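You operate a simulated robot arm through the tools that you are given. There is no shell and no other tool. Be economical: measure what you need, move in short steps, check, and stop when the job is done.

You run a simulated robot arm. Do the job below in one go: nothing can be reset, and whatever is moved stays where it is left.

Task
Dry the wet blue plate with the blue napkin and lay the blue place.
Fine: the plate, once dry, on the plate mark, blue glass on the drink mark, blue spoon along the spoon mark with its bowl away from the diner; the napkin goes back where it lay. A wet plate marks the bare wood. China and glass break when dropped, knocked or squeezed. Drop and topple nothing.

The check looks at the end state, three seconds after you hand in, the way a careful person would. Anything else that was tipped, shoved, dropped, spilled or broken makes it a failure. Flat cloth is picked up by pressing the open fingertips on it (5 to 10 N) and closing them slowly along it; thin cloth reads only 2 to 8 mm in the jaws.

Robot
A 6-joint arm with a two-finger parallel gripper, fixed in place. Base frame: the origin is at the foot of the arm, x ahead of it, y to its left, z up. Readings come in cm, degrees, newtons and seconds.
Its first joint turns from -166.0 to 166.0 degrees. Payload 3.91 kg.
The TCP is the grasp point between the finger pads, 3 cm short of the fingertips. In the tool frame z runs along the fingers and y along their closing line. The gripper opens to 11 cm. The fingers are 2 cm wide and 1 cm thick; the gripper's body (4.8 by 11.2 cm) begins 5.5 cm behind the TCP.
Orientation is that of the tool frame in the base frame, as a unit quaternion [w, x, y, z]. With the fingers straight down and closing along the base's y, the tool's x points along the base's -x, its y along +y and its z along -z.

Tools
- The arm moves only by the tool nudge_tool. Its argument "series" is a list of rows, each an object (a shift or turn left out is 0, a gripper value left out holds the last) with "translation": the shift along the tool's x, y, z in cm, a list of three; "delta_rot": the turn, a rotation vector about the tool's x, y, z in degrees, a list of three; "fingers": the closure in counts, from 0 (fully open) to 255 (shut). In form: [{"translation": [tx, ty, tz], "delta_rot": [rx, ry, rz], "fingers": fingers}, ...]. A call has 1 to 12 rows; each row shifts and turns the commanded pose from where the row before left it, along the tool's axes as they then stand. Rows are played at 5 a second. More than 5 cm and 8.6 degrees between two rows, or a gripper value outside its range, and nothing of the call is played. A pose out of reach is approached as far as the arm can. The call stops where the force on the tool passes 40 N (or 10 N more than at its start, if that is more) or the arm is blocked; 0.2 s more then pass. The fingers move at their own pace (about 4.5 cm/s each) and stop on an object; they squeeze with about 40 N. The grip force told is the motor's: it shows also when the fingers shut on nothing. Time passes only in rows, and 0.2 s behind the last, so rows that do not move let the fingers close. The reply holds the time, the measured pose of the TCP, the force on the tool along the base axes, the opening and the grip force, in the units named above and with some noise.
- Cameras (640 x 400 px; columns grow to the right, rows downward): "scene" is fixed at [4.86, 50.18, 149.87]; the picture's right is [-0.99, -0.13, 0.00], its down [-0.13, 0.96, -0.24] and it looks along [0.03, -0.23, -0.97] (base axes); focal length 216 px, centre (320, 200). "wrist" rides on the gripper at [7.1, 2.2, -10.7] in the tool frame; the picture's right is [-0.29, 0.96, 0.00], its down [-0.76, -0.23, -0.61] and it looks along [-0.58, -0.18, 0.79] (tool axes); focal length 243 px, centre (320, 200).
- capture(camera): a new picture of that camera. It takes no simulated time.
- lift_body(by): slides the trunk up (or, below 0, down) by that many cm; the arm rides with it, the base frame stays. It gives what a move gives, with no picture.
- pixel_to_xyz(camera, pixels): for up to 12 pixels [column, row] of the newest picture of that camera ("zoom" is the newest enlarged one), the place [x, y, z] in the base frame of the surface seen there, good to about 0.2 cm. It takes no simulated time.
- enlarge(camera, box): a new picture of the part [left, top, right, bottom] of that camera's present view, enlarged. It takes no simulated time.
- job_done(): hands the job in; it is judged then, once.

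Go step by step. Measure first, check grasps and placings, and put right what went wrong. The budget is 80 turns and 54 pictures, counting those below and the enlarged ones. Unless the task says otherwise, let go and move clear before handing in, and close with one line.

The tools are called as name(argument=value, ...) on one line, values as JSON. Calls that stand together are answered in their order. nudge_tool: Moves the arm, as the interface text tells. Its arguments: {"type":"object","properties":{"series":{"type":"array","items":{"type":"object","properties":{"translation":{"type":"array","items":{"type":"number"}},"delta_rot":{"type":"array","items":{"type":"number"}},"fingers":{"type":"number"}}}}},"required":["series"]} The other tools are called the same way: lift_body (by) slides the trunk up or down; capture (camera) takes a picture; pixel_to_xyz (camera, pixels) gives the place of the surface under pixels of a picture; enlarge (camera, box) takes an enlarged picture of a part of a camera's view; job_done () hands the job in.

At the start:

```text
time: 0.0
tcp_pos: [45.65, 11.09, 103.68]
tool_rot: [0.001, 0.0, 1.0, 0.0]
contact_force: [0.5, -0.3, -0.4]
grip_width: 10.99
grip_force: 0.1
trunk travel left (down, up): [-42.5, 16.5]
```

scene: 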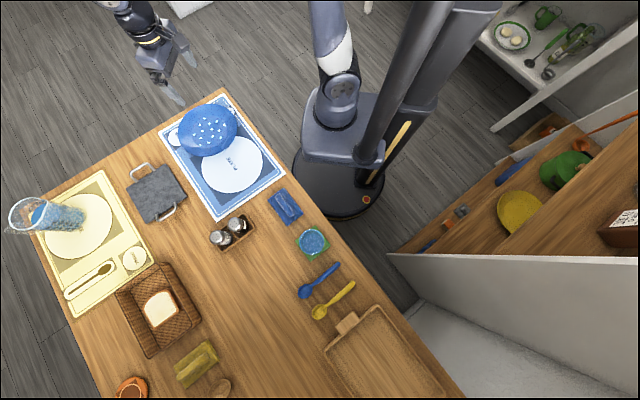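
wrist: 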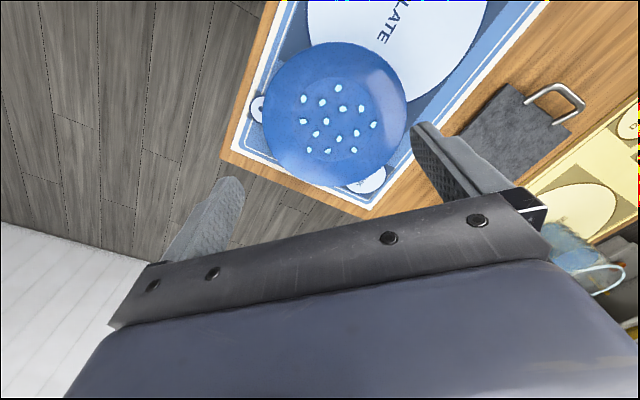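

The scene shows the wet blue plate at (207,130) partly over the blue mat, the blue napkin at (286,206), the blue spoon at (318,282), and possible blue glasses at (50,215) and (312,242). I'll take enlarged views to identify things.

enlarge(camera="scene", box=[140, 80, 300, 230])

enlarge(camera="scene", box=[240, 170, 400, 330])

enlarge(camera="scene", box=[0, 160, 200, 320])

pixel_to_xyz(camera="scene", pixels=[[207, 130], [232, 165], [286, 206], [312, 242], [318, 282], [50, 215], [212, 108], [180, 130], [238, 130], [175, 135], [225, 95], [283, 175]])

```text
2.67 times, centred on (220, 155) of scene
```

zoom: 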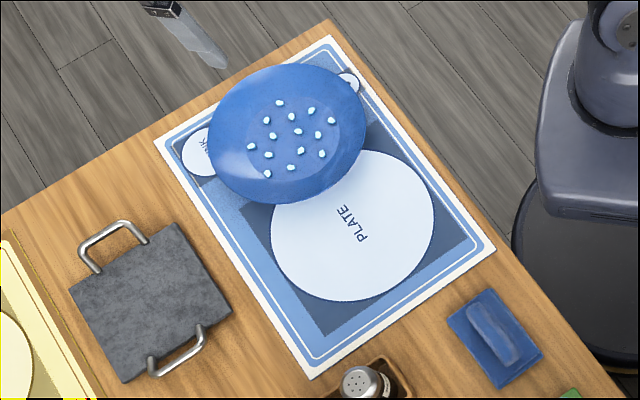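

```text
2.50 times, centred on (320, 250) of scene
```

zoom: 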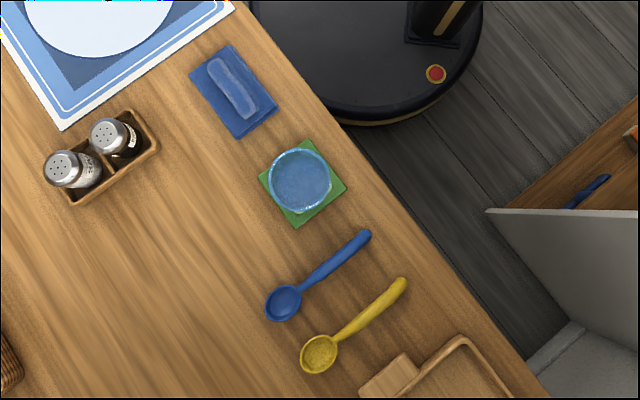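

```text
2.50 times, centred on (100, 240) of scene
```

zoom: 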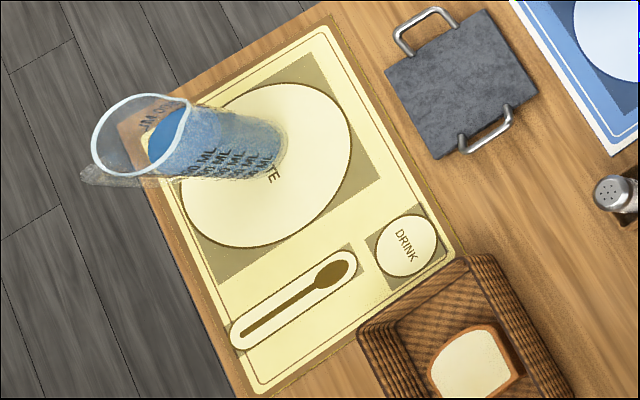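

```text
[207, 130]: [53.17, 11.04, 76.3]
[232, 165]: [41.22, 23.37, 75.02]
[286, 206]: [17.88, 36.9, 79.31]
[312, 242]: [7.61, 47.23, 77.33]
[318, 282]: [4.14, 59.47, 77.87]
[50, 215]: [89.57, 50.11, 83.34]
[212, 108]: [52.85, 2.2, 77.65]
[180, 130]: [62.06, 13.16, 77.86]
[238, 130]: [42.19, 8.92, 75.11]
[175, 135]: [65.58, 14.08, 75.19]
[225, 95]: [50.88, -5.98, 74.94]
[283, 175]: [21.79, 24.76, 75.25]
```

The surface reads z≈75 (not 46), so I'll go by measurement. I need closer looks at both glass candidates, the napkin and the plate.

enlarge(camera="scene", box=[0, 180, 110, 250])

enlarge(camera="scene", box=[260, 180, 360, 310])

pixel_to_xyz(camera="zoom", pixels=[[320, 200], [270, 200], [370, 200], [320, 150], [320, 250], [300, 200]])

pixel_to_xyz(camera="wrist", pixels=[[335, 115], [265, 115], [405, 115], [335, 45], [335, 185], [250, 150], [520, 150], [380, 205], [313, 120], [350, 165]])

```text
5.71 times, centred on (55, 215) of scene
```

zoom: 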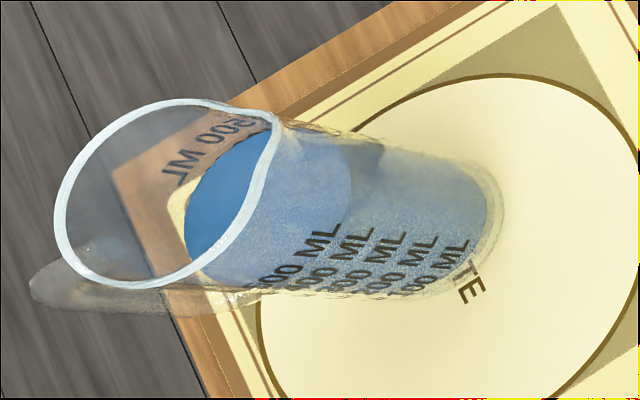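

```text
3.08 times, centred on (310, 245) of scene
```

zoom: 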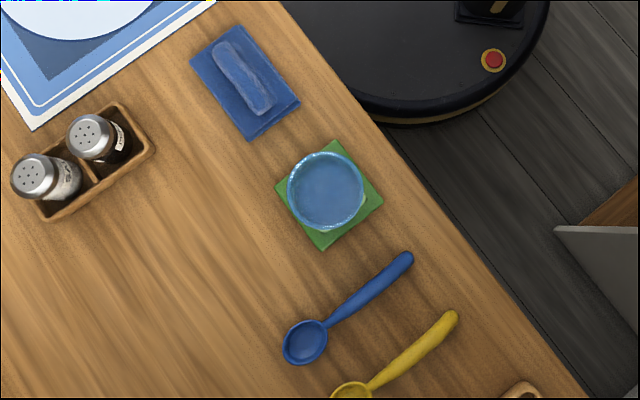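

```text
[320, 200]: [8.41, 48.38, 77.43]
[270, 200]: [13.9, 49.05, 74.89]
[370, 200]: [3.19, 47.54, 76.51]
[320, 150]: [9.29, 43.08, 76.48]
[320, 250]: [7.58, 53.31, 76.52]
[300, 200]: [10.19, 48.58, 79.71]
```

```text
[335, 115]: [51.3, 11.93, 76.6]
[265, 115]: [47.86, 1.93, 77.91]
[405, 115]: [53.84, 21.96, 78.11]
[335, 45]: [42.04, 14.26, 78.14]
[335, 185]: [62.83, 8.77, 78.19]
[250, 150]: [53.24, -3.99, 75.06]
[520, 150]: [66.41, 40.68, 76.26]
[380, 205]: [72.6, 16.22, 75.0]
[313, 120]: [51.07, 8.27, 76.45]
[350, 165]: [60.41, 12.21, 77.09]
```

The tall one is a 500 ml measuring jug; the blue glass is the one on the green coaster at (312,242). The napkin has a raised ridge (~z 79), so I'll measure the napkin, spoon and glass in the newest zoom.

pixel_to_xyz(camera="zoom", pixels=[[192, 63], [238, 27], [297, 103], [248, 138], [217, 47], [230, 62], [243, 78], [255, 94], [268, 108], [230, 85], [260, 65], [252, 77]])

pixel_to_xyz(camera="zoom", pixels=[[305, 342], [288, 345], [325, 325], [350, 302], [375, 282], [405, 258], [365, 190], [288, 190], [325, 153], [325, 228], [340, 160], [310, 160]])

```text
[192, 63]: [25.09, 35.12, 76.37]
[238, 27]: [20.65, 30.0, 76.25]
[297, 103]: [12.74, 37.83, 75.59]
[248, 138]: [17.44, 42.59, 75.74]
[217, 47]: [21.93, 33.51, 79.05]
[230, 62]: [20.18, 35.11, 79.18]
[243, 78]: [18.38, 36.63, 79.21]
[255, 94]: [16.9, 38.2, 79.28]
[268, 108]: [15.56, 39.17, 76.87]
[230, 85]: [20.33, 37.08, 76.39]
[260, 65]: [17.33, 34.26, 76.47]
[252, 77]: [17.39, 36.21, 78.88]
```

```text
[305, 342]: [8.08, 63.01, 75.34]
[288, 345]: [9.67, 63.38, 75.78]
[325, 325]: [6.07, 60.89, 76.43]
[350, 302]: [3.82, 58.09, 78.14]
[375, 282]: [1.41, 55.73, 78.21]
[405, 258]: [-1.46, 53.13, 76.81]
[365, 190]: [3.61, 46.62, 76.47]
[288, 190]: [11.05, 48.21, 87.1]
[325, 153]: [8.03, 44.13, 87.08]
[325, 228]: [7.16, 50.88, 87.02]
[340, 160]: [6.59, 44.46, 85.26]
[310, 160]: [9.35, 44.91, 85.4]
```

The napkin's ridge runs (22,33)→(16,39) with its top at z≈79.2, and the glass rim is at z≈87 centred (7.6,47.5). I'll travel to above the napkin and turn so the fingers close across the ridge.

nudge_tool(series=[{"translation": [3.34, 3.14, 0]}, {"translation": [3.34, 3.14, 0]}, {"translation": [3.34, 3.14, 0]}, {"translation": [3.34, 3.14, 0]}, {"translation": [3.34, 3.14, 0]}, {"translation": [3.34, 3.14, 0]}, {"translation": [3.34, 3.14, 0]}, {"translation": [3.34, 3.14, 0]}, {"delta_rot": [0, 0, 8.5]}, {"delta_rot": [0, 0, 8.5]}, {"delta_rot": [0, 0, 8.5]}, {"delta_rot": [0, 0, 8.5]}])

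```text
time: 2.6
tcp_pos: [19.12, 36.34, 103.97]
tool_rot: [-0.001, 0.294, 0.956, 0.001]
contact_force: [-0.7, 0.1, -0.2]
grip_width: 11.01
grip_force: 0.1
trunk travel left (down, up): [-42.5, 16.5]
```

The arm arrived at (19.1,36.3,104) turned 34°. I'll finish the turn, go down to z≈90 and look.

nudge_tool(series=[{"delta_rot": [0, 0, 5.5], "translation": [0, 0, 3]}, {"delta_rot": [0, 0, 5.5], "translation": [0, 0, 3]}, {"translation": [0, 0, 3]}, {"translation": [0, 0, 3]}, {"translation": [0, 0, 1.5]}, {}])

capture(camera="wrist")

enlarge(camera="scene", box=[220, 150, 360, 250])

```text
time: 4.0
tcp_pos: [19.01, 36.04, 90.06]
tool_rot: [0.0, 0.383, 0.924, 0.0]
contact_force: [0.8, -0.7, -0.3]
grip_width: 11.0
grip_force: 0.1
trunk travel left (down, up): [-42.5, 16.5]
```

```text
46 pictures are left
```

wrist: 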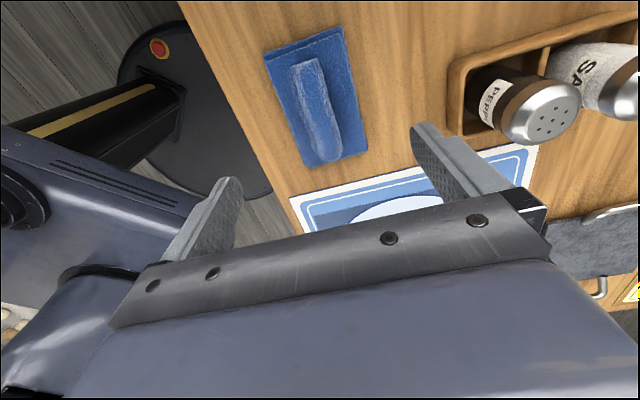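

```text
4.00 times, centred on (290, 200) of scene
```

zoom: 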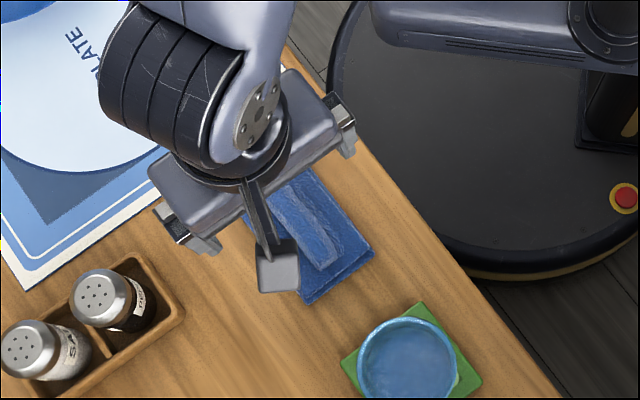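

The fingers straddle the ridge direction, with the shaker tray clear at right. I'll check ridge position precisely from the wrist view.

pixel_to_xyz(camera="wrist", pixels=[[300, 65], [310, 90], [318, 115], [325, 140], [290, 110], [340, 110], [352, 130], [325, 155], [265, 60], [340, 30], [365, 150], [310, 165]])

```text
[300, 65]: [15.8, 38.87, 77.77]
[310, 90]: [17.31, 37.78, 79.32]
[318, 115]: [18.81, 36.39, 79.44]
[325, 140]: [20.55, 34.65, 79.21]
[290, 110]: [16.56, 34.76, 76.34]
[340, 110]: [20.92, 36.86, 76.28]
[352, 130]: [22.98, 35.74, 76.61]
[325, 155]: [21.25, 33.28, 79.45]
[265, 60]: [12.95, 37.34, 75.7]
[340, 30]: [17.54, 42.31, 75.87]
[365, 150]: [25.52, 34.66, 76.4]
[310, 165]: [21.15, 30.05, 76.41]
```

The ridge centre (18.9,36.1) matches the TCP. I'll narrow the jaws to ~4.5 cm, go down to z≈79.5, and close slowly.

nudge_tool(series=[{"fingers": 150}, {"translation": [0, 0, 3]}, {"translation": [0, 0, 3]}, {"translation": [0, 0, 2]}, {"translation": [0, 0, 1]}, {"translation": [0, 0, 1]}, {"translation": [0, 0, 0.5]}, {}])

```text
time: 5.8
tcp_pos: [18.88, 36.2, 79.65]
tool_rot: [0.0, 0.383, 0.924, 0.0]
contact_force: [0.7, -1.0, 0.4]
grip_width: 4.52
grip_force: 0.0
trunk travel left (down, up): [-42.5, 16.5]
```

nudge_tool(series=[{"translation": [0, 0, 0.2], "fingers": 180}, {"fingers": 200}, {"fingers": 215}, {"fingers": 230}, {"fingers": 245}, {"fingers": 255}, {}, {}])

capture(camera="wrist")

```text
time: 7.6
tcp_pos: [18.93, 36.2, 79.48]
tool_rot: [0.0, 0.382, 0.924, 0.0]
contact_force: [-0.1, 0.1, 16.7]
grip_width: 2.26
grip_force: 40.4
trunk travel left (down, up): [-42.5, 16.5]
```

```text
44 pictures are left
```

wrist: 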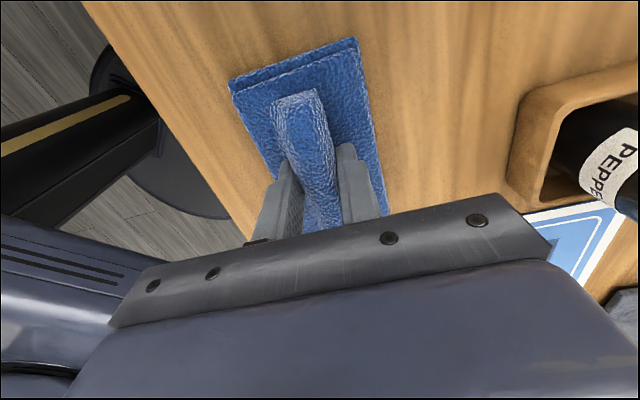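

The ridge is held (2.26 cm, 40 N). I'll lift straight up to z≈92 and check.

nudge_tool(series=[{"translation": [0, 0, -1]}, {"translation": [0, 0, -2]}, {"translation": [0, 0, -3]}, {"translation": [0, 0, -3]}, {"translation": [0, 0, -3.5]}, {}])

capture(camera="wrist")

```text
time: 9.0
tcp_pos: [18.82, 36.38, 92.43]
tool_rot: [0.0, 0.383, 0.924, 0.001]
contact_force: [-1.0, -0.9, -0.5]
grip_width: 2.3
grip_force: 40.2
trunk travel left (down, up): [-42.5, 16.5]
```

```text
43 pictures are left
```

wrist: 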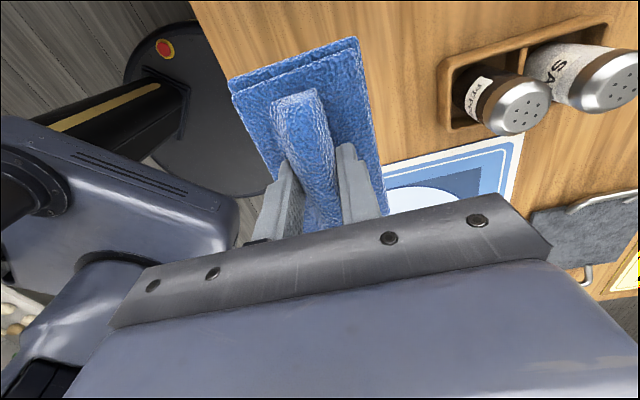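

The napkin lifted cleanly as one piece. I'll carry it over the plate centre (51.5,11.7).

nudge_tool(series=[{"translation": [-4.51, 0.63, 0]}, {"translation": [-4.51, 0.63, 0]}, {"translation": [-4.51, 0.63, 0]}, {"translation": [-4.51, 0.63, 0]}, {"translation": [-4.51, 0.63, 0]}, {"translation": [-4.51, 0.63, 0]}, {"translation": [-4.51, 0.63, 0]}, {"translation": [-4.51, 0.63, 0]}, {"translation": [-4.51, 0.63, 0]}, {}, {}])

capture(camera="wrist")

enlarge(camera="scene", box=[140, 80, 300, 180])

```text
time: 11.4
tcp_pos: [51.21, 11.62, 91.94]
tool_rot: [0.0, 0.383, 0.924, 0.001]
contact_force: [-0.1, 0.2, 0.4]
grip_width: 2.26
grip_force: 39.3
trunk travel left (down, up): [-42.5, 16.5]
```

```text
42 pictures are left
```

wrist: 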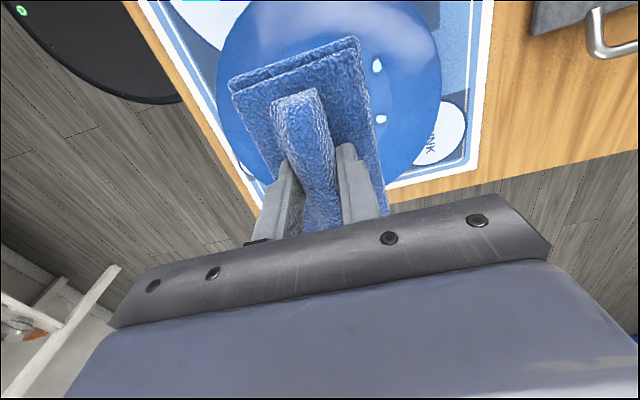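

```text
4.00 times, centred on (220, 130) of scene
```

zoom: 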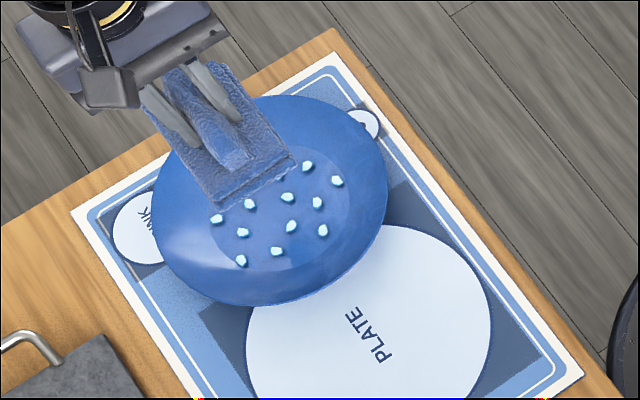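

The napkin hangs steady over the plate. I'll measure drop positions visible in the zoom so the wipe covers them all.

pixel_to_xyz(camera="zoom", pixels=[[307, 165], [337, 181], [288, 197], [317, 203], [323, 230], [291, 227], [278, 252], [241, 260], [243, 232], [216, 218], [385, 190], [320, 265]])

pixel_to_xyz(camera="wrist", pixels=[[377, 65], [381, 118], [440, 90], [218, 80], [410, 150], [330, 5], [240, 140]])

```text
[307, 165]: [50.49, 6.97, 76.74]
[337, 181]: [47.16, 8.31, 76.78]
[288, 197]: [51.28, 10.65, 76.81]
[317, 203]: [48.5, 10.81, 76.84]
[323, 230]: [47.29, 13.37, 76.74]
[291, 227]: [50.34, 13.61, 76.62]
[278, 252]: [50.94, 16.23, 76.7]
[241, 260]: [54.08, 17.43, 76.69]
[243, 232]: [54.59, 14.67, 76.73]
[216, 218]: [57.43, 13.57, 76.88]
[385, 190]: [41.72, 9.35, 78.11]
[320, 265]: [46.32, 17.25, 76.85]
```

```text
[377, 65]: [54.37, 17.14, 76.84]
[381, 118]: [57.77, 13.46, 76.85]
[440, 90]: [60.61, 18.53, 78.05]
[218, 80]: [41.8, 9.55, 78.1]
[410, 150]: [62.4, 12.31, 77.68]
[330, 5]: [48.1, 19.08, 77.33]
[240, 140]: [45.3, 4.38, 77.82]
```

Drops lie within x 47–57.5, y 7–17.5 on the well floor z≈76.6. I'll go down over (52,12) and touch gently.

nudge_tool(series=[{"translation": [-0.28, 0.85, 3]}, {"translation": [0, 0, 3]}, {"translation": [0, 0, 2]}, {"translation": [0, 0, 1.5]}, {"translation": [0, 0, 0.6]}, {}])

nudge_tool(series=[{"translation": [0, 0, 0.4]}, {"translation": [0, 0, 0.2]}, {}])

```text
time: 12.8
tcp_pos: [52.43, 11.94, 81.95]
tool_rot: [0.0, 0.383, 0.924, -0.001]
contact_force: [0.2, 0.3, 0.5]
grip_width: 2.23
grip_force: 40.2
trunk travel left (down, up): [-42.5, 16.5]
```

```text
time: 13.6
tcp_pos: [52.46, 11.79, 81.54]
tool_rot: [0.002, 0.382, 0.924, 0.001]
contact_force: [-2.8, -3.1, 13.6]
grip_width: 2.27
grip_force: 40.2
trunk travel left (down, up): [-42.5, 16.5]
```

Contact at z≈81.5 with 13.6 N; I'll back off slightly, then wipe in slow strokes.

nudge_tool(series=[{"translation": [0, 0, -0.12]}, {"translation": [0.7, 0, 0]}, {"translation": [0.7, 0, 0]}, {"translation": [0.7, 0, 0]}, {"translation": [-0.7, 0, 0]}, {"translation": [-0.7, 0, 0]}, {"translation": [-0.7, 0, 0]}, {}])

enlarge(camera="scene", box=[140, 80, 300, 180])

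```text
time: 14.6
tcp_pos: [51.43, 12.93, 81.79]
tool_rot: [0.006, 0.382, 0.924, 0.003]
contact_force: [-0.7, -10.8, 16.6]
grip_width: 2.26
grip_force: 40.1
trunk travel left (down, up): [-42.5, 16.5]
stopped in row 4: the force on the tool passed its limit (the readings are from after the stop); the commanded pose is now the measured one
```

```text
4.00 times, centred on (220, 130) of scene
```

zoom: 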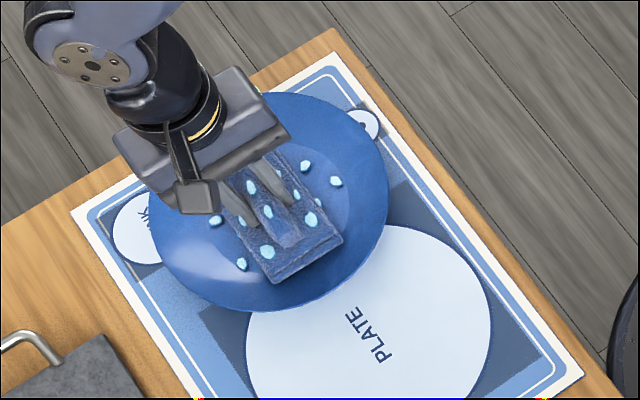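

The stroke hit the plate's slope and stopped. I'll lift 3 cm and see which drops are gone.

nudge_tool(series=[{"translation": [0, 0, -0.3]}, {"translation": [0, 0, -2]}, {"translation": [-3, 0, -4]}, {"translation": [-4, 0, -2]}, {}])

enlarge(camera="scene", box=[140, 80, 300, 180])

enlarge(camera="wrist", box=[200, 0, 480, 220])

```text
time: 15.8
tcp_pos: [56.28, 8.49, 90.3]
tool_rot: [0.004, 0.383, 0.924, 0.002]
contact_force: [-0.5, -1.1, -0.2]
grip_width: 2.27
grip_force: 40.1
trunk travel left (down, up): [-42.5, 16.5]
```

```text
4.00 times, centred on (220, 130) of scene
```

zoom: 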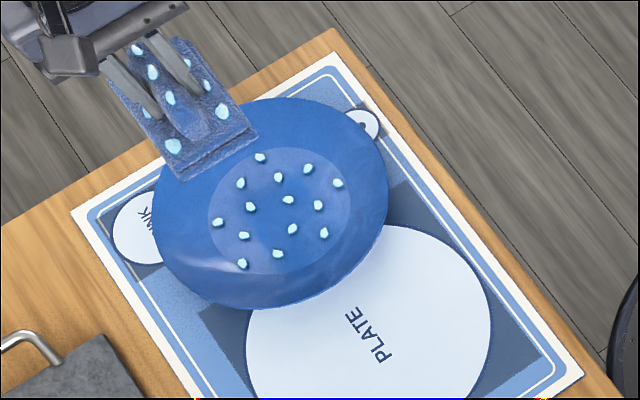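

```text
1.82 times, centred on (340, 110) of wrist
```

zoom: 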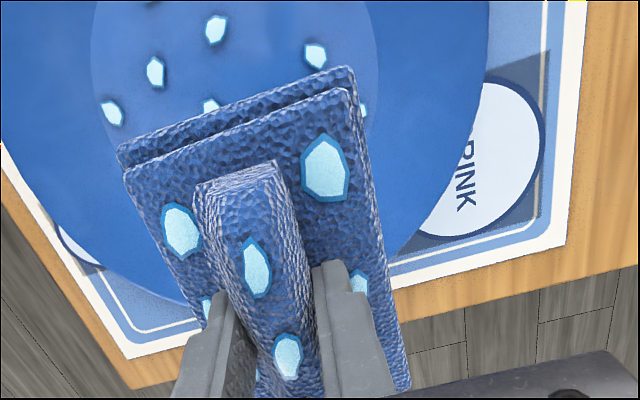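

The napkin is now wet, but the plate still shows all its drops, so it needs proper rubbing. I'll return with lighter pressure and short strokes from the well centre, following the slope.

nudge_tool(series=[{"translation": [2.8, -0.2, 2.5]}, {"translation": [2.85, -0.2, 3]}, {"translation": [0, 0, 2]}, {"translation": [0, 0, 0.8]}, {"translation": [0, 0, 0.35]}, {}])

nudge_tool(series=[{"translation": [0.5, 0, -0.06]}, {"translation": [0.5, 0, -0.1]}, {"translation": [-0.5, 0, 0.1]}, {"translation": [-0.5, 0, 0.06]}, {"translation": [-0.5, 0, -0.06]}, {"translation": [-0.5, 0, -0.1]}, {"translation": [0.5, 0, 0.1]}, {"translation": [0.5, 0, 0.06]}])

```text
time: 17.2
tcp_pos: [52.37, 12.13, 81.53]
tool_rot: [0.006, 0.383, 0.924, 0.004]
contact_force: [0.0, 0.0, 21.6]
grip_width: 2.25
grip_force: 39.9
trunk travel left (down, up): [-42.5, 16.5]
```

```text
time: 19.0
tcp_pos: [52.29, 11.87, 81.51]
tool_rot: [0.007, 0.384, 0.923, 0.004]
contact_force: [6.9, -6.7, 23.6]
grip_width: 2.29
grip_force: 39.7
trunk travel left (down, up): [-42.5, 16.5]
```

Rubbing works at ~22 N; I'll ease pressure and do strokes across.

nudge_tool(series=[{"translation": [0, 0.5, -0.2]}, {"translation": [0, 0.6, -0.06]}, {"translation": [0, 0.6, -0.12]}, {"translation": [0, -0.6, 0.12]}, {"translation": [0, -0.6, 0.06]}, {"translation": [0, -0.6, 0]}, {"translation": [0, -0.6, -0.06]}, {"translation": [0, -0.6, -0.12]}, {"translation": [0, 0.6, 0.12]}, {"translation": [0, 0.6, 0.06]}, {"translation": [0, 0.1, 0]}])

enlarge(camera="scene", box=[140, 80, 300, 180])

```text
time: 21.4
tcp_pos: [52.02, 11.89, 81.47]
tool_rot: [0.004, 0.383, 0.924, 0.002]
contact_force: [-2.1, -1.8, 2.7]
grip_width: 2.28
grip_force: 39.6
trunk travel left (down, up): [-42.5, 16.5]
```

```text
4.00 times, centred on (220, 130) of scene
```

zoom: 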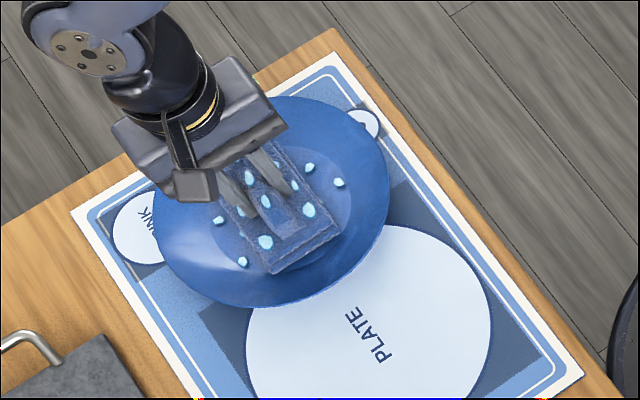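

Drops at (339,183) and (241,261) look somewhat smaller; I'll keep wiping with wider strokes at light pressure.

nudge_tool(series=[{"translation": [0, 0.7, 0.05]}, {"translation": [0, 0.8, -0.08]}, {"translation": [0, 0.8, -0.15]}, {"translation": [0, -0.8, 0.15]}, {"translation": [0, -0.8, 0.08]}, {"translation": [0, -0.8, 0]}, {"translation": [0, -0.8, -0.08]}, {"translation": [0, -0.8, -0.15]}, {"translation": [0, 0.8, 0.15]}, {"translation": [0, 0.8, 0.08]}, {"translation": [0, 0.1, 0]}])

nudge_tool(series=[{"translation": [0.6, 0, 0]}, {"translation": [0.6, 0, -0.08]}, {"translation": [0.6, 0, -0.15]}, {"translation": [-0.6, 0, 0.15]}, {"translation": [-0.6, 0, 0.08]}, {"translation": [-0.6, 0, 0]}, {"translation": [-0.6, 0, 0]}, {"translation": [-0.6, 0, -0.08]}, {"translation": [-0.6, 0, -0.15]}, {"translation": [0.6, 0, 0.15]}, {"translation": [0.6, 0, 0.08]}, {"translation": [0.6, 0, 0]}])

enlarge(camera="scene", box=[140, 80, 300, 180])

```text
time: 23.8
tcp_pos: [52.16, 11.75, 81.62]
tool_rot: [0.005, 0.383, 0.924, 0.002]
contact_force: [-5.0, -5.8, 11.1]
grip_width: 2.28
grip_force: 39.7
trunk travel left (down, up): [-42.5, 16.5]
```

```text
time: 26.4
tcp_pos: [52.04, 11.92, 81.4]
tool_rot: [0.004, 0.383, 0.924, 0.003]
contact_force: [3.3, -2.4, 4.8]
grip_width: 2.26
grip_force: 40.3
trunk travel left (down, up): [-42.5, 16.5]
```

```text
4.00 times, centred on (220, 130) of scene
```

zoom: 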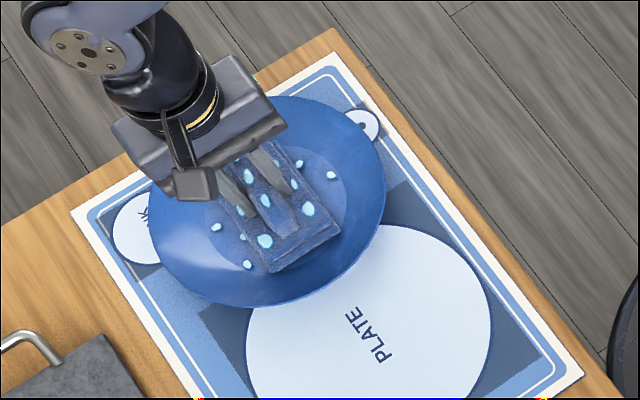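

The drops are clearly shrinking, so wiping works. More of the same.

nudge_tool(series=[{"translation": [0, 0.7, 0.05]}, {"translation": [0, 0.8, -0.08]}, {"translation": [0, 0.8, -0.15]}, {"translation": [0, -0.8, 0.15]}, {"translation": [0, -0.8, 0.08]}, {"translation": [0, -0.8, 0]}, {"translation": [0, -0.8, -0.08]}, {"translation": [0, -0.8, -0.15]}, {"translation": [0, 0.8, 0.15]}, {"translation": [0, 0.8, 0.08]}, {"translation": [0, 0.1, 0]}])

nudge_tool(series=[{"translation": [0.6, 0, 0]}, {"translation": [0.6, 0, -0.08]}, {"translation": [0.6, 0, -0.15]}, {"translation": [-0.6, 0, 0.15]}, {"translation": [-0.6, 0, 0.08]}, {"translation": [-0.6, 0, 0]}, {"translation": [-0.6, 0, 0]}, {"translation": [-0.6, 0, -0.08]}, {"translation": [-0.6, 0, -0.15]}, {"translation": [0.6, 0, 0.15]}, {"translation": [0.6, 0, 0.08]}, {"translation": [0.6, 0, 0]}])

nudge_tool(series=[{"translation": [0, 0.7, 0]}, {"translation": [0, 0.8, -0.08]}, {"translation": [0, 0.8, -0.15]}, {"translation": [0, -0.8, 0.15]}, {"translation": [0, -0.8, 0.08]}, {"translation": [0, -0.8, 0]}, {"translation": [0, -0.8, -0.08]}, {"translation": [0, -0.8, -0.15]}, {"translation": [0, 0.8, 0.15]}, {"translation": [0, 0.8, 0.08]}, {"translation": [0, 0.1, 0]}])

enlarge(camera="scene", box=[140, 80, 300, 180])

```text
time: 28.8
tcp_pos: [52.0, 11.86, 81.49]
tool_rot: [0.005, 0.384, 0.923, 0.003]
contact_force: [-3.7, -7.3, 13.8]
grip_width: 2.25
grip_force: 39.8
trunk travel left (down, up): [-42.5, 16.5]
```

```text
time: 31.4
tcp_pos: [52.33, 11.83, 81.52]
tool_rot: [0.005, 0.384, 0.923, 0.002]
contact_force: [2.8, -3.9, 7.1]
grip_width: 2.27
grip_force: 39.7
trunk travel left (down, up): [-42.5, 16.5]
```

```text
time: 33.8
tcp_pos: [52.22, 11.92, 81.54]
tool_rot: [0.004, 0.382, 0.924, 0.002]
contact_force: [-0.7, -4.3, 3.7]
grip_width: 2.27
grip_force: 39.5
trunk travel left (down, up): [-42.5, 16.5]
```

```text
4.00 times, centred on (220, 130) of scene
```

zoom: 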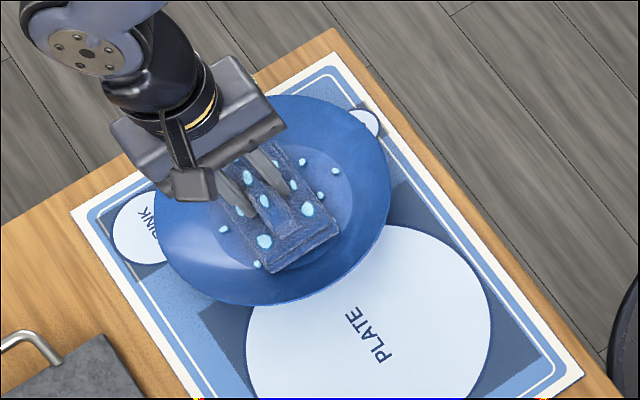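

Still shrinking. I'll continue with several more passes.

nudge_tool(series=[{"translation": [0.6, 0, 0.08]}, {"translation": [0.6, 0, -0.08]}, {"translation": [0.6, 0, -0.15]}, {"translation": [-0.6, 0, 0.15]}, {"translation": [-0.6, 0, 0.08]}, {"translation": [-0.6, 0, 0]}, {"translation": [-0.6, 0, 0]}, {"translation": [-0.6, 0, -0.08]}, {"translation": [-0.6, 0, -0.15]}, {"translation": [0.6, 0, 0.15]}, {"translation": [0.6, 0, 0.08]}, {"translation": [0.6, 0, 0]}])

nudge_tool(series=[{"translation": [0, 0.7, 0]}, {"translation": [0, 0.8, -0.08]}, {"translation": [0, 0.8, -0.15]}, {"translation": [0, -0.8, 0.15]}, {"translation": [0, -0.8, 0.08]}, {"translation": [0, -0.8, 0]}, {"translation": [0, -0.8, -0.08]}, {"translation": [0, -0.8, -0.15]}, {"translation": [0, 0.8, 0.15]}, {"translation": [0, 0.8, 0.08]}, {"translation": [0, 0.1, 0]}])

nudge_tool(series=[{"translation": [0.6, 0, 0]}, {"translation": [0.6, 0, -0.08]}, {"translation": [0.6, 0, -0.15]}, {"translation": [-0.6, 0, 0.15]}, {"translation": [-0.6, 0, 0.08]}, {"translation": [-0.6, 0, 0]}, {"translation": [-0.6, 0, 0]}, {"translation": [-0.6, 0, -0.08]}, {"translation": [-0.6, 0, -0.15]}, {"translation": [0.6, 0, 0.15]}, {"translation": [0.6, 0, 0.08]}, {"translation": [0.6, 0, 0]}])

nudge_tool(series=[{"translation": [0, 0.7, 0.04]}, {"translation": [0, 0.8, -0.08]}, {"translation": [0, 0.8, -0.15]}, {"translation": [0, -0.8, 0.15]}, {"translation": [0, -0.8, 0.08]}, {"translation": [0, -0.8, 0]}, {"translation": [0, -0.8, -0.08]}, {"translation": [0, -0.8, -0.15]}, {"translation": [0, 0.8, 0.15]}, {"translation": [0, 0.8, 0.08]}, {"translation": [0, 0.1, 0]}])

enlarge(camera="scene", box=[140, 80, 300, 180])

```text
time: 36.4
tcp_pos: [52.15, 11.86, 81.37]
tool_rot: [0.006, 0.383, 0.924, 0.003]
contact_force: [4.5, -3.4, 8.8]
grip_width: 2.26
grip_force: 39.9
trunk travel left (down, up): [-42.5, 16.5]
```

```text
time: 38.8
tcp_pos: [52.12, 11.94, 81.38]
tool_rot: [0.005, 0.383, 0.924, 0.003]
contact_force: [-4.1, -6.2, 11.3]
grip_width: 2.29
grip_force: 40.1
trunk travel left (down, up): [-42.5, 16.5]
```

```text
time: 41.4
tcp_pos: [52.33, 11.96, 81.4]
tool_rot: [0.005, 0.383, 0.924, 0.002]
contact_force: [2.1, -4.1, 9.2]
grip_width: 2.27
grip_force: 39.9
trunk travel left (down, up): [-42.5, 16.5]
```

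```text
time: 43.8
tcp_pos: [52.01, 11.79, 81.35]
tool_rot: [0.005, 0.384, 0.923, 0.002]
contact_force: [-8.1, -9.6, 19.4]
grip_width: 2.25
grip_force: 39.6
trunk travel left (down, up): [-42.5, 16.5]
```

```text
4.00 times, centred on (220, 130) of scene
```

zoom: 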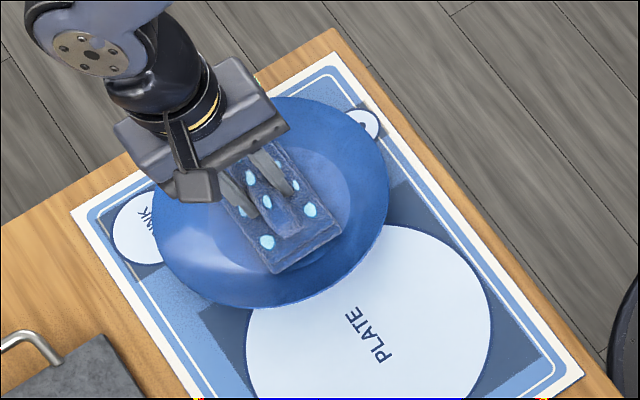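

No drops are left around the napkin on the plate. I'll lift and start heading back, then check the plate.

nudge_tool(series=[{"translation": [0, 0, -0.3]}, {"translation": [0, 0, -2.5]}, {"translation": [0, 0, -4]}, {"translation": [0, 0, -4]}, {"translation": [4.5, -0.65, 0]}, {"translation": [4.5, -0.65, 0]}, {"translation": [4.5, -0.65, 0]}, {"translation": [4.5, -0.65, 0]}, {}])

enlarge(camera="scene", box=[140, 80, 300, 180])

```text
time: 45.8
tcp_pos: [37.63, 23.02, 91.75]
tool_rot: [0.005, 0.383, 0.924, 0.003]
contact_force: [0.0, -0.3, 0.7]
grip_width: 2.29
grip_force: 40.2
trunk travel left (down, up): [-42.5, 16.5]
```

```text
4.00 times, centred on (220, 130) of scene
```

zoom: 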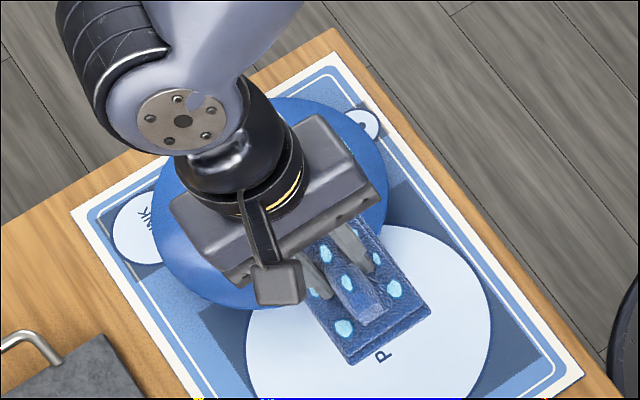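

Continuing back to the napkin's spot (18.93,36.2), with a small tilt correction; then look at the plate.

nudge_tool(series=[{"translation": [4.51, -0.78, 0]}, {"translation": [4.51, -0.78, 0]}, {"translation": [4.51, -0.78, 0]}, {"translation": [4.51, -0.78, 0]}, {"translation": [4.5, -0.78, 0]}, {"delta_rot": [0.5, 0.4, 0]}, {}])

enlarge(camera="scene", box=[140, 80, 300, 180])

```text
time: 47.4
tcp_pos: [18.67, 35.96, 91.56]
tool_rot: [0.0, 0.383, 0.924, 0.0]
contact_force: [-0.5, 0.5, -0.6]
grip_width: 2.28
grip_force: 39.8
trunk travel left (down, up): [-42.5, 16.5]
```

```text
4.00 times, centred on (220, 130) of scene
```

zoom: 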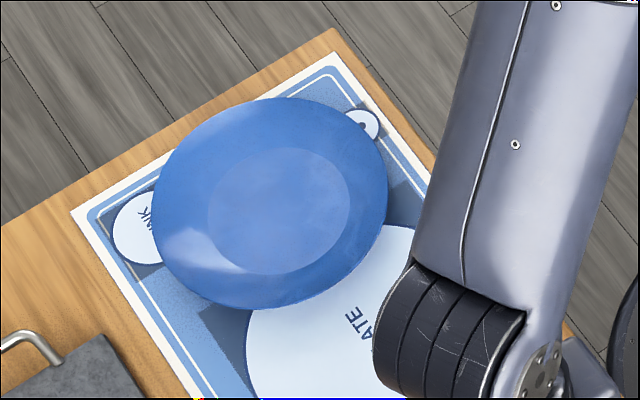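

The plate is fully dry. Now I lower the napkin onto its original place.

nudge_tool(series=[{"translation": [0, 0.3, 3]}, {"translation": [0, 0, 3]}, {"translation": [0, 0, 3]}, {"translation": [0, 0, 1.5]}, {"translation": [0, 0, 0.8]}, {"translation": [0, 0, 0.5]}, {}])

```text
time: 49.0
tcp_pos: [18.95, 35.94, 79.86]
tool_rot: [-0.001, 0.382, 0.924, -0.001]
contact_force: [0.3, -0.5, -0.8]
grip_width: 2.26
grip_force: 39.8
trunk travel left (down, up): [-42.5, 16.5]
```

nudge_tool(series=[{"translation": [0.08, 0.06, 0.3]}, {}, {"fingers": 200}, {"fingers": 150}, {}, {"translation": [0, 0, -2]}, {"translation": [0, 0, -3]}, {"translation": [0, 0, -4]}, {"translation": [0, 0, -4], "fingers": 0}, {"translation": [-4, 0, -2]}, {"translation": [-5, 0, 0]}, {"translation": [-5, 0, 0]}])

capture(camera="scene")

capture(camera="wrist")

```text
time: 51.6
tcp_pos: [29.17, 26.55, 94.74]
tool_rot: [0.0, 0.383, 0.924, -0.001]
contact_force: [-0.3, 0.3, 0.0]
grip_width: 11.01
grip_force: 0.1
trunk travel left (down, up): [-42.5, 16.5]
```

```text
31 pictures are left
```

scene: 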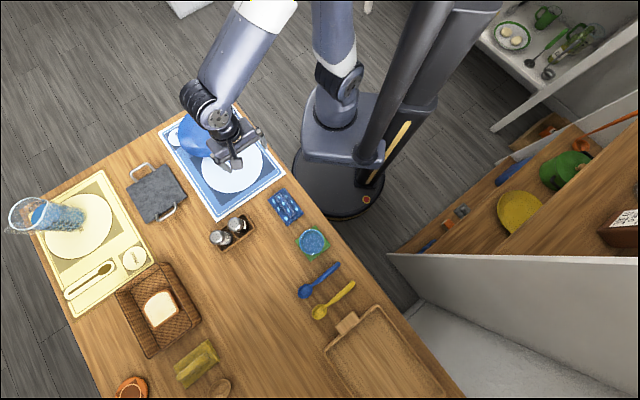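

```text
30 pictures are left
```

wrist: 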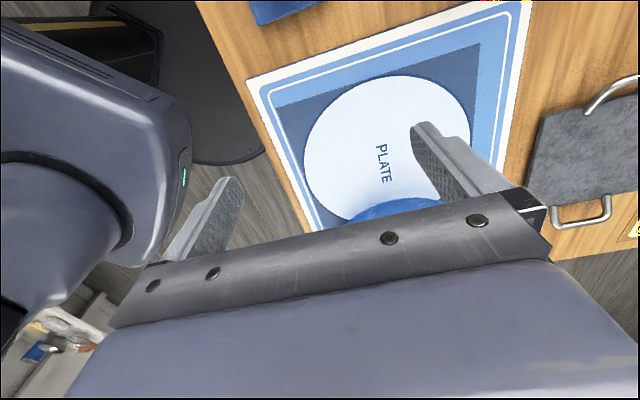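

The napkin is back in place. For the plate I'll push it gently along the mat with the two open fingers; first I measure the plate mark's outline in the wrist view (circle edge at (305,150), (390,77), (470,120)).

pixel_to_xyz(camera="wrist", pixels=[[304, 160], [307, 135], [330, 102], [360, 84], [390, 77], [420, 78], [448, 88], [466, 108], [471, 125], [312, 188], [470, 140], [340, 215]])

enlarge(camera="wrist", box=[230, 0, 550, 200])

```text
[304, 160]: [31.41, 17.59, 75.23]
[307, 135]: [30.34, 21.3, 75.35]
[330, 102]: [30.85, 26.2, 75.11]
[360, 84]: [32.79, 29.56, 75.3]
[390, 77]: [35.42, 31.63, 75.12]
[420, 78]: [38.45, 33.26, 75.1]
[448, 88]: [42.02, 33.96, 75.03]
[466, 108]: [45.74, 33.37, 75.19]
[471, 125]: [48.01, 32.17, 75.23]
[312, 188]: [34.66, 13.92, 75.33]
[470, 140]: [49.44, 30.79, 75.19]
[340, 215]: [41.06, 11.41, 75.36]
```

```text
2.00 times, centred on (390, 100) of wrist
```

zoom: 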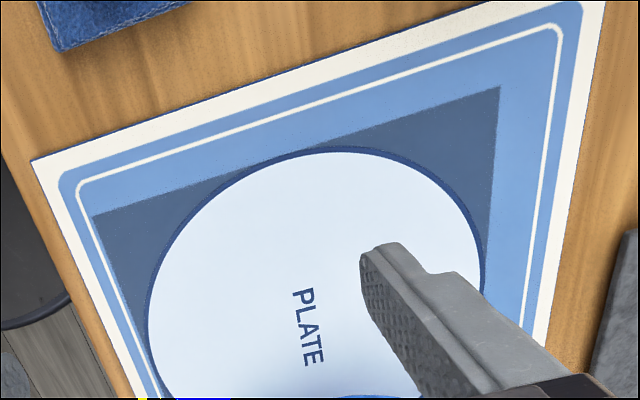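

The plate mark fits a circle centred (41.4,22.85), r≈11.2. I'll move behind the plate (over its far side) at height and measure the plate.

nudge_tool(series=[{"translation": [-4.75, 0.71, 0]}, {"translation": [-4.75, 0.71, 0]}, {"translation": [-4.75, 0.71, 0]}, {"translation": [-4.75, 0.71, 0]}, {"translation": [-4.75, 0.71, 0]}, {"translation": [-4.75, 0.71, 0]}, {"translation": [-4.75, 0.71, 0]}, {"translation": [-4.75, 0.71, 0]}, {}, {}])

capture(camera="wrist")

enlarge(camera="scene", box=[140, 80, 300, 180])

```text
time: 53.8
tcp_pos: [59.82, 3.35, 94.4]
tool_rot: [-0.001, 0.383, 0.924, 0.0]
contact_force: [0.1, -0.9, -0.4]
grip_width: 10.97
grip_force: 0.0
trunk travel left (down, up): [-42.5, 16.5]
```

```text
28 pictures are left
```

wrist: 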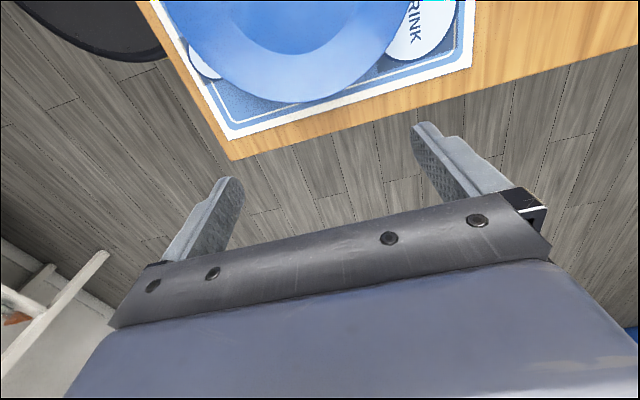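

```text
4.00 times, centred on (220, 130) of scene
```

zoom: 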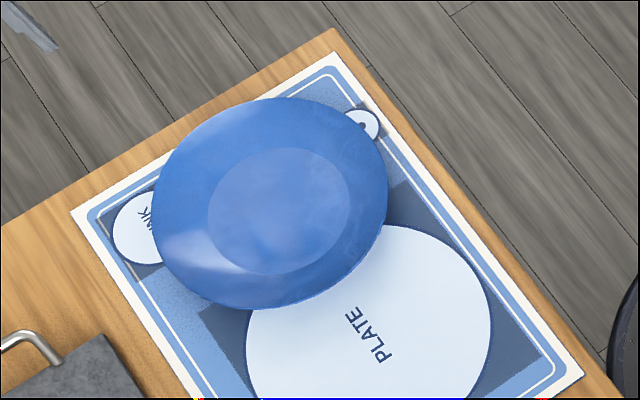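

pixel_to_xyz(camera="zoom", pixels=[[156, 220], [386, 190], [285, 101], [255, 304], [355, 262], [180, 150], [350, 125], [185, 280], [210, 215], [348, 208], [290, 150], [270, 272]])

pixel_to_xyz(camera="wrist", pixels=[[200, 70], [250, 96], [300, 101], [350, 88], [390, 50], [232, 158], [470, 65], [212, 112], [450, 5], [300, 140]])

```text
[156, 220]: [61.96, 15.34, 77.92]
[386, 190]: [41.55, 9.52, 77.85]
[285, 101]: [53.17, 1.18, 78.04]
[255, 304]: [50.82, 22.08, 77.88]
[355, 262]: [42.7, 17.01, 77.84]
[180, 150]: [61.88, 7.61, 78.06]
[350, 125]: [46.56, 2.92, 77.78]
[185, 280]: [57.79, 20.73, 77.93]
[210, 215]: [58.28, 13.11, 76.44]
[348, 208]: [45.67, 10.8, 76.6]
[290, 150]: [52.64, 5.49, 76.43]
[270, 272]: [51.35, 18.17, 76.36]
```

```text
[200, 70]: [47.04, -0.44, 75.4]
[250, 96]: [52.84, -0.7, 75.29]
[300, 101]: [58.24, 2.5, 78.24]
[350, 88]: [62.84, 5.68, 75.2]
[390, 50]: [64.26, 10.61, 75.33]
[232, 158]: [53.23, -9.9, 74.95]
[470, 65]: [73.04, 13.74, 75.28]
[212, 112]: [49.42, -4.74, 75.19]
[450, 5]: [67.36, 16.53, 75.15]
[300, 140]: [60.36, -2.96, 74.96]
```

Plate centre is (51.95,11.8), radius ≈10.5; it must go ~15.3 cm along the tool's x, which is already aligned. I'll lower the open fingers behind the rim with ~2 cm clearance.

nudge_tool(series=[{"translation": [-0.5, 0.4, 3]}, {"translation": [0, 0, 4]}, {"translation": [0, 0, 4]}, {"translation": [0, 0, 2.5]}, {"translation": [0, 0, 1]}, {"translation": [0, 0, 0.8]}, {}])

capture(camera="wrist")

```text
time: 55.4
tcp_pos: [60.48, 3.33, 79.36]
tool_rot: [0.0, 0.383, 0.924, -0.001]
contact_force: [-0.5, 0.3, 0.0]
grip_width: 10.99
grip_force: 0.1
trunk travel left (down, up): [-42.5, 16.5]
```

```text
26 pictures are left
```

wrist: 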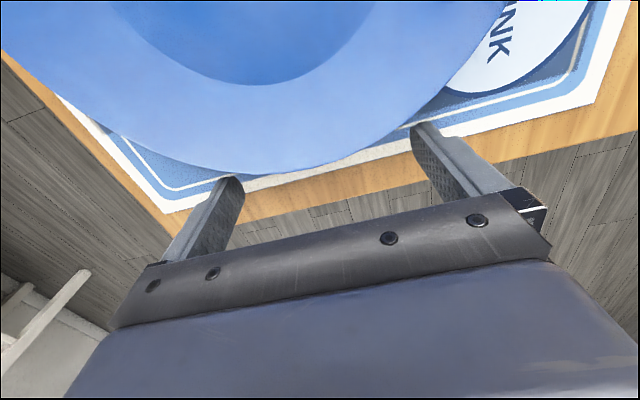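

The fingers sit just behind the rim on both sides. I'll approach slowly until contact.

nudge_tool(series=[{"translation": [0.5, 0, 0]}, {"translation": [0.5, 0, 0]}, {"translation": [0.3, 0, 0]}, {"translation": [0.3, 0, 0]}, {"translation": [0.3, 0, 0]}, {"translation": [0.3, 0, 0]}, {"translation": [0.3, 0, 0]}, {"translation": [0.3, 0, 0]}, {"translation": [0.3, 0, 0]}, {"translation": [0.3, 0, 0]}])

capture(camera="wrist")

enlarge(camera="scene", box=[140, 80, 300, 180])

```text
time: 57.6
tcp_pos: [58.15, 5.39, 79.39]
tool_rot: [0.003, 0.383, 0.924, 0.001]
contact_force: [22.2, -23.2, 6.2]
grip_width: 10.99
grip_force: 0.1
trunk travel left (down, up): [-42.5, 16.5]
```

```text
25 pictures are left
```

wrist: 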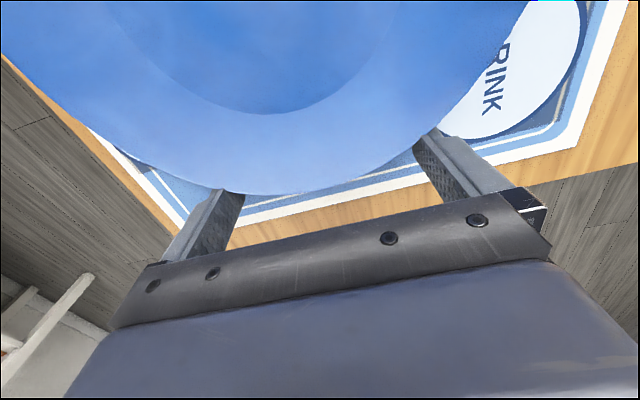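

```text
4.00 times, centred on (220, 130) of scene
```

zoom: 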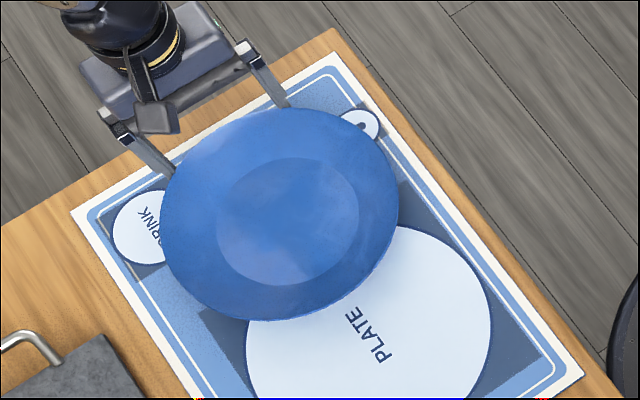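

The plate slid ~1 cm as intended, but with ~32 N resistance. I'll keep going in small slow steps and watch whether force stays steady.

nudge_tool(series=[{"translation": [0.2, 0, 0]}, {"translation": [0.2, 0, 0]}, {"translation": [0.2, 0, 0]}, {"translation": [0.2, 0, 0]}, {"translation": [0.2, 0, 0]}])

```text
time: 57.9
tcp_pos: [58.4, 5.47, 79.66]
tool_rot: [0.007, 0.382, 0.924, 0.0]
contact_force: [9.3, -15.7, 3.0]
grip_width: 11.01
grip_force: 0.0
trunk travel left (down, up): [-42.5, 16.5]
stopped in row 1: the force on the tool passed its limit (the readings are from after the stop); the commanded pose is now the measured one
```

Pushing meets a hard resistance (the plate's front foot digs in and the tool is dragged up), so I stop that. I'll back off, rise, and instead pinch the rim from the diner's side with a tilted hand.

nudge_tool(series=[{"translation": [-0.5, 0, 0]}, {"translation": [-2, 0, 0]}, {"translation": [0, 0, -4]}, {"translation": [0, 0, -5]}, {"translation": [0, 0, -5]}, {"translation": [0, -4.5, -2]}, {"translation": [0, -4.5, 0]}, {"translation": [0, -4.5, 0]}, {}])

enlarge(camera="scene", box=[140, 80, 300, 180])

pixel_to_xyz(camera="zoom", pixels=[[168, 225], [397, 200], [295, 110], [265, 317], [366, 270], [192, 160], [360, 135], [195, 288], [220, 225], [357, 215], [300, 160], [280, 284]])

```text
time: 59.9
tcp_pos: [50.09, -5.64, 95.32]
tool_rot: [0.005, 0.382, 0.924, 0.0]
contact_force: [0.1, 0.3, 0.8]
grip_width: 11.0
grip_force: 0.1
trunk travel left (down, up): [-42.5, 16.5]
```

```text
4.00 times, centred on (220, 130) of scene
```

zoom: 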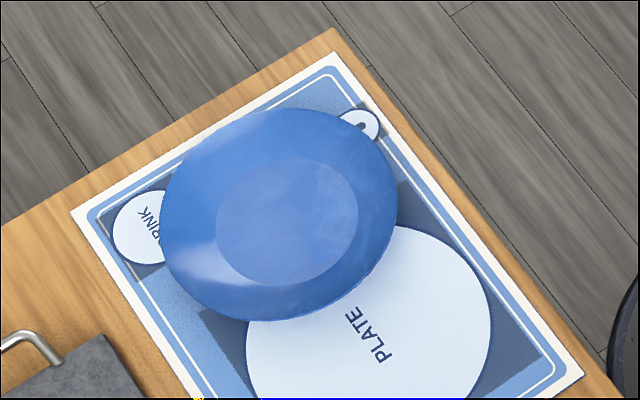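

```text
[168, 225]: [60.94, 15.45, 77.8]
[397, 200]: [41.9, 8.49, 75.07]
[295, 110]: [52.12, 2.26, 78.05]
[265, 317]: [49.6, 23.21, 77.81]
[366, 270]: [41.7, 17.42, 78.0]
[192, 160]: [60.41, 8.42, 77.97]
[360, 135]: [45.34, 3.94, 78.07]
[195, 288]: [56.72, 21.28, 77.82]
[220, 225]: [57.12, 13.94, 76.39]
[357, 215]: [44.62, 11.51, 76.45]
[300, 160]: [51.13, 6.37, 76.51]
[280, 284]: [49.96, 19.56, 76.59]
```

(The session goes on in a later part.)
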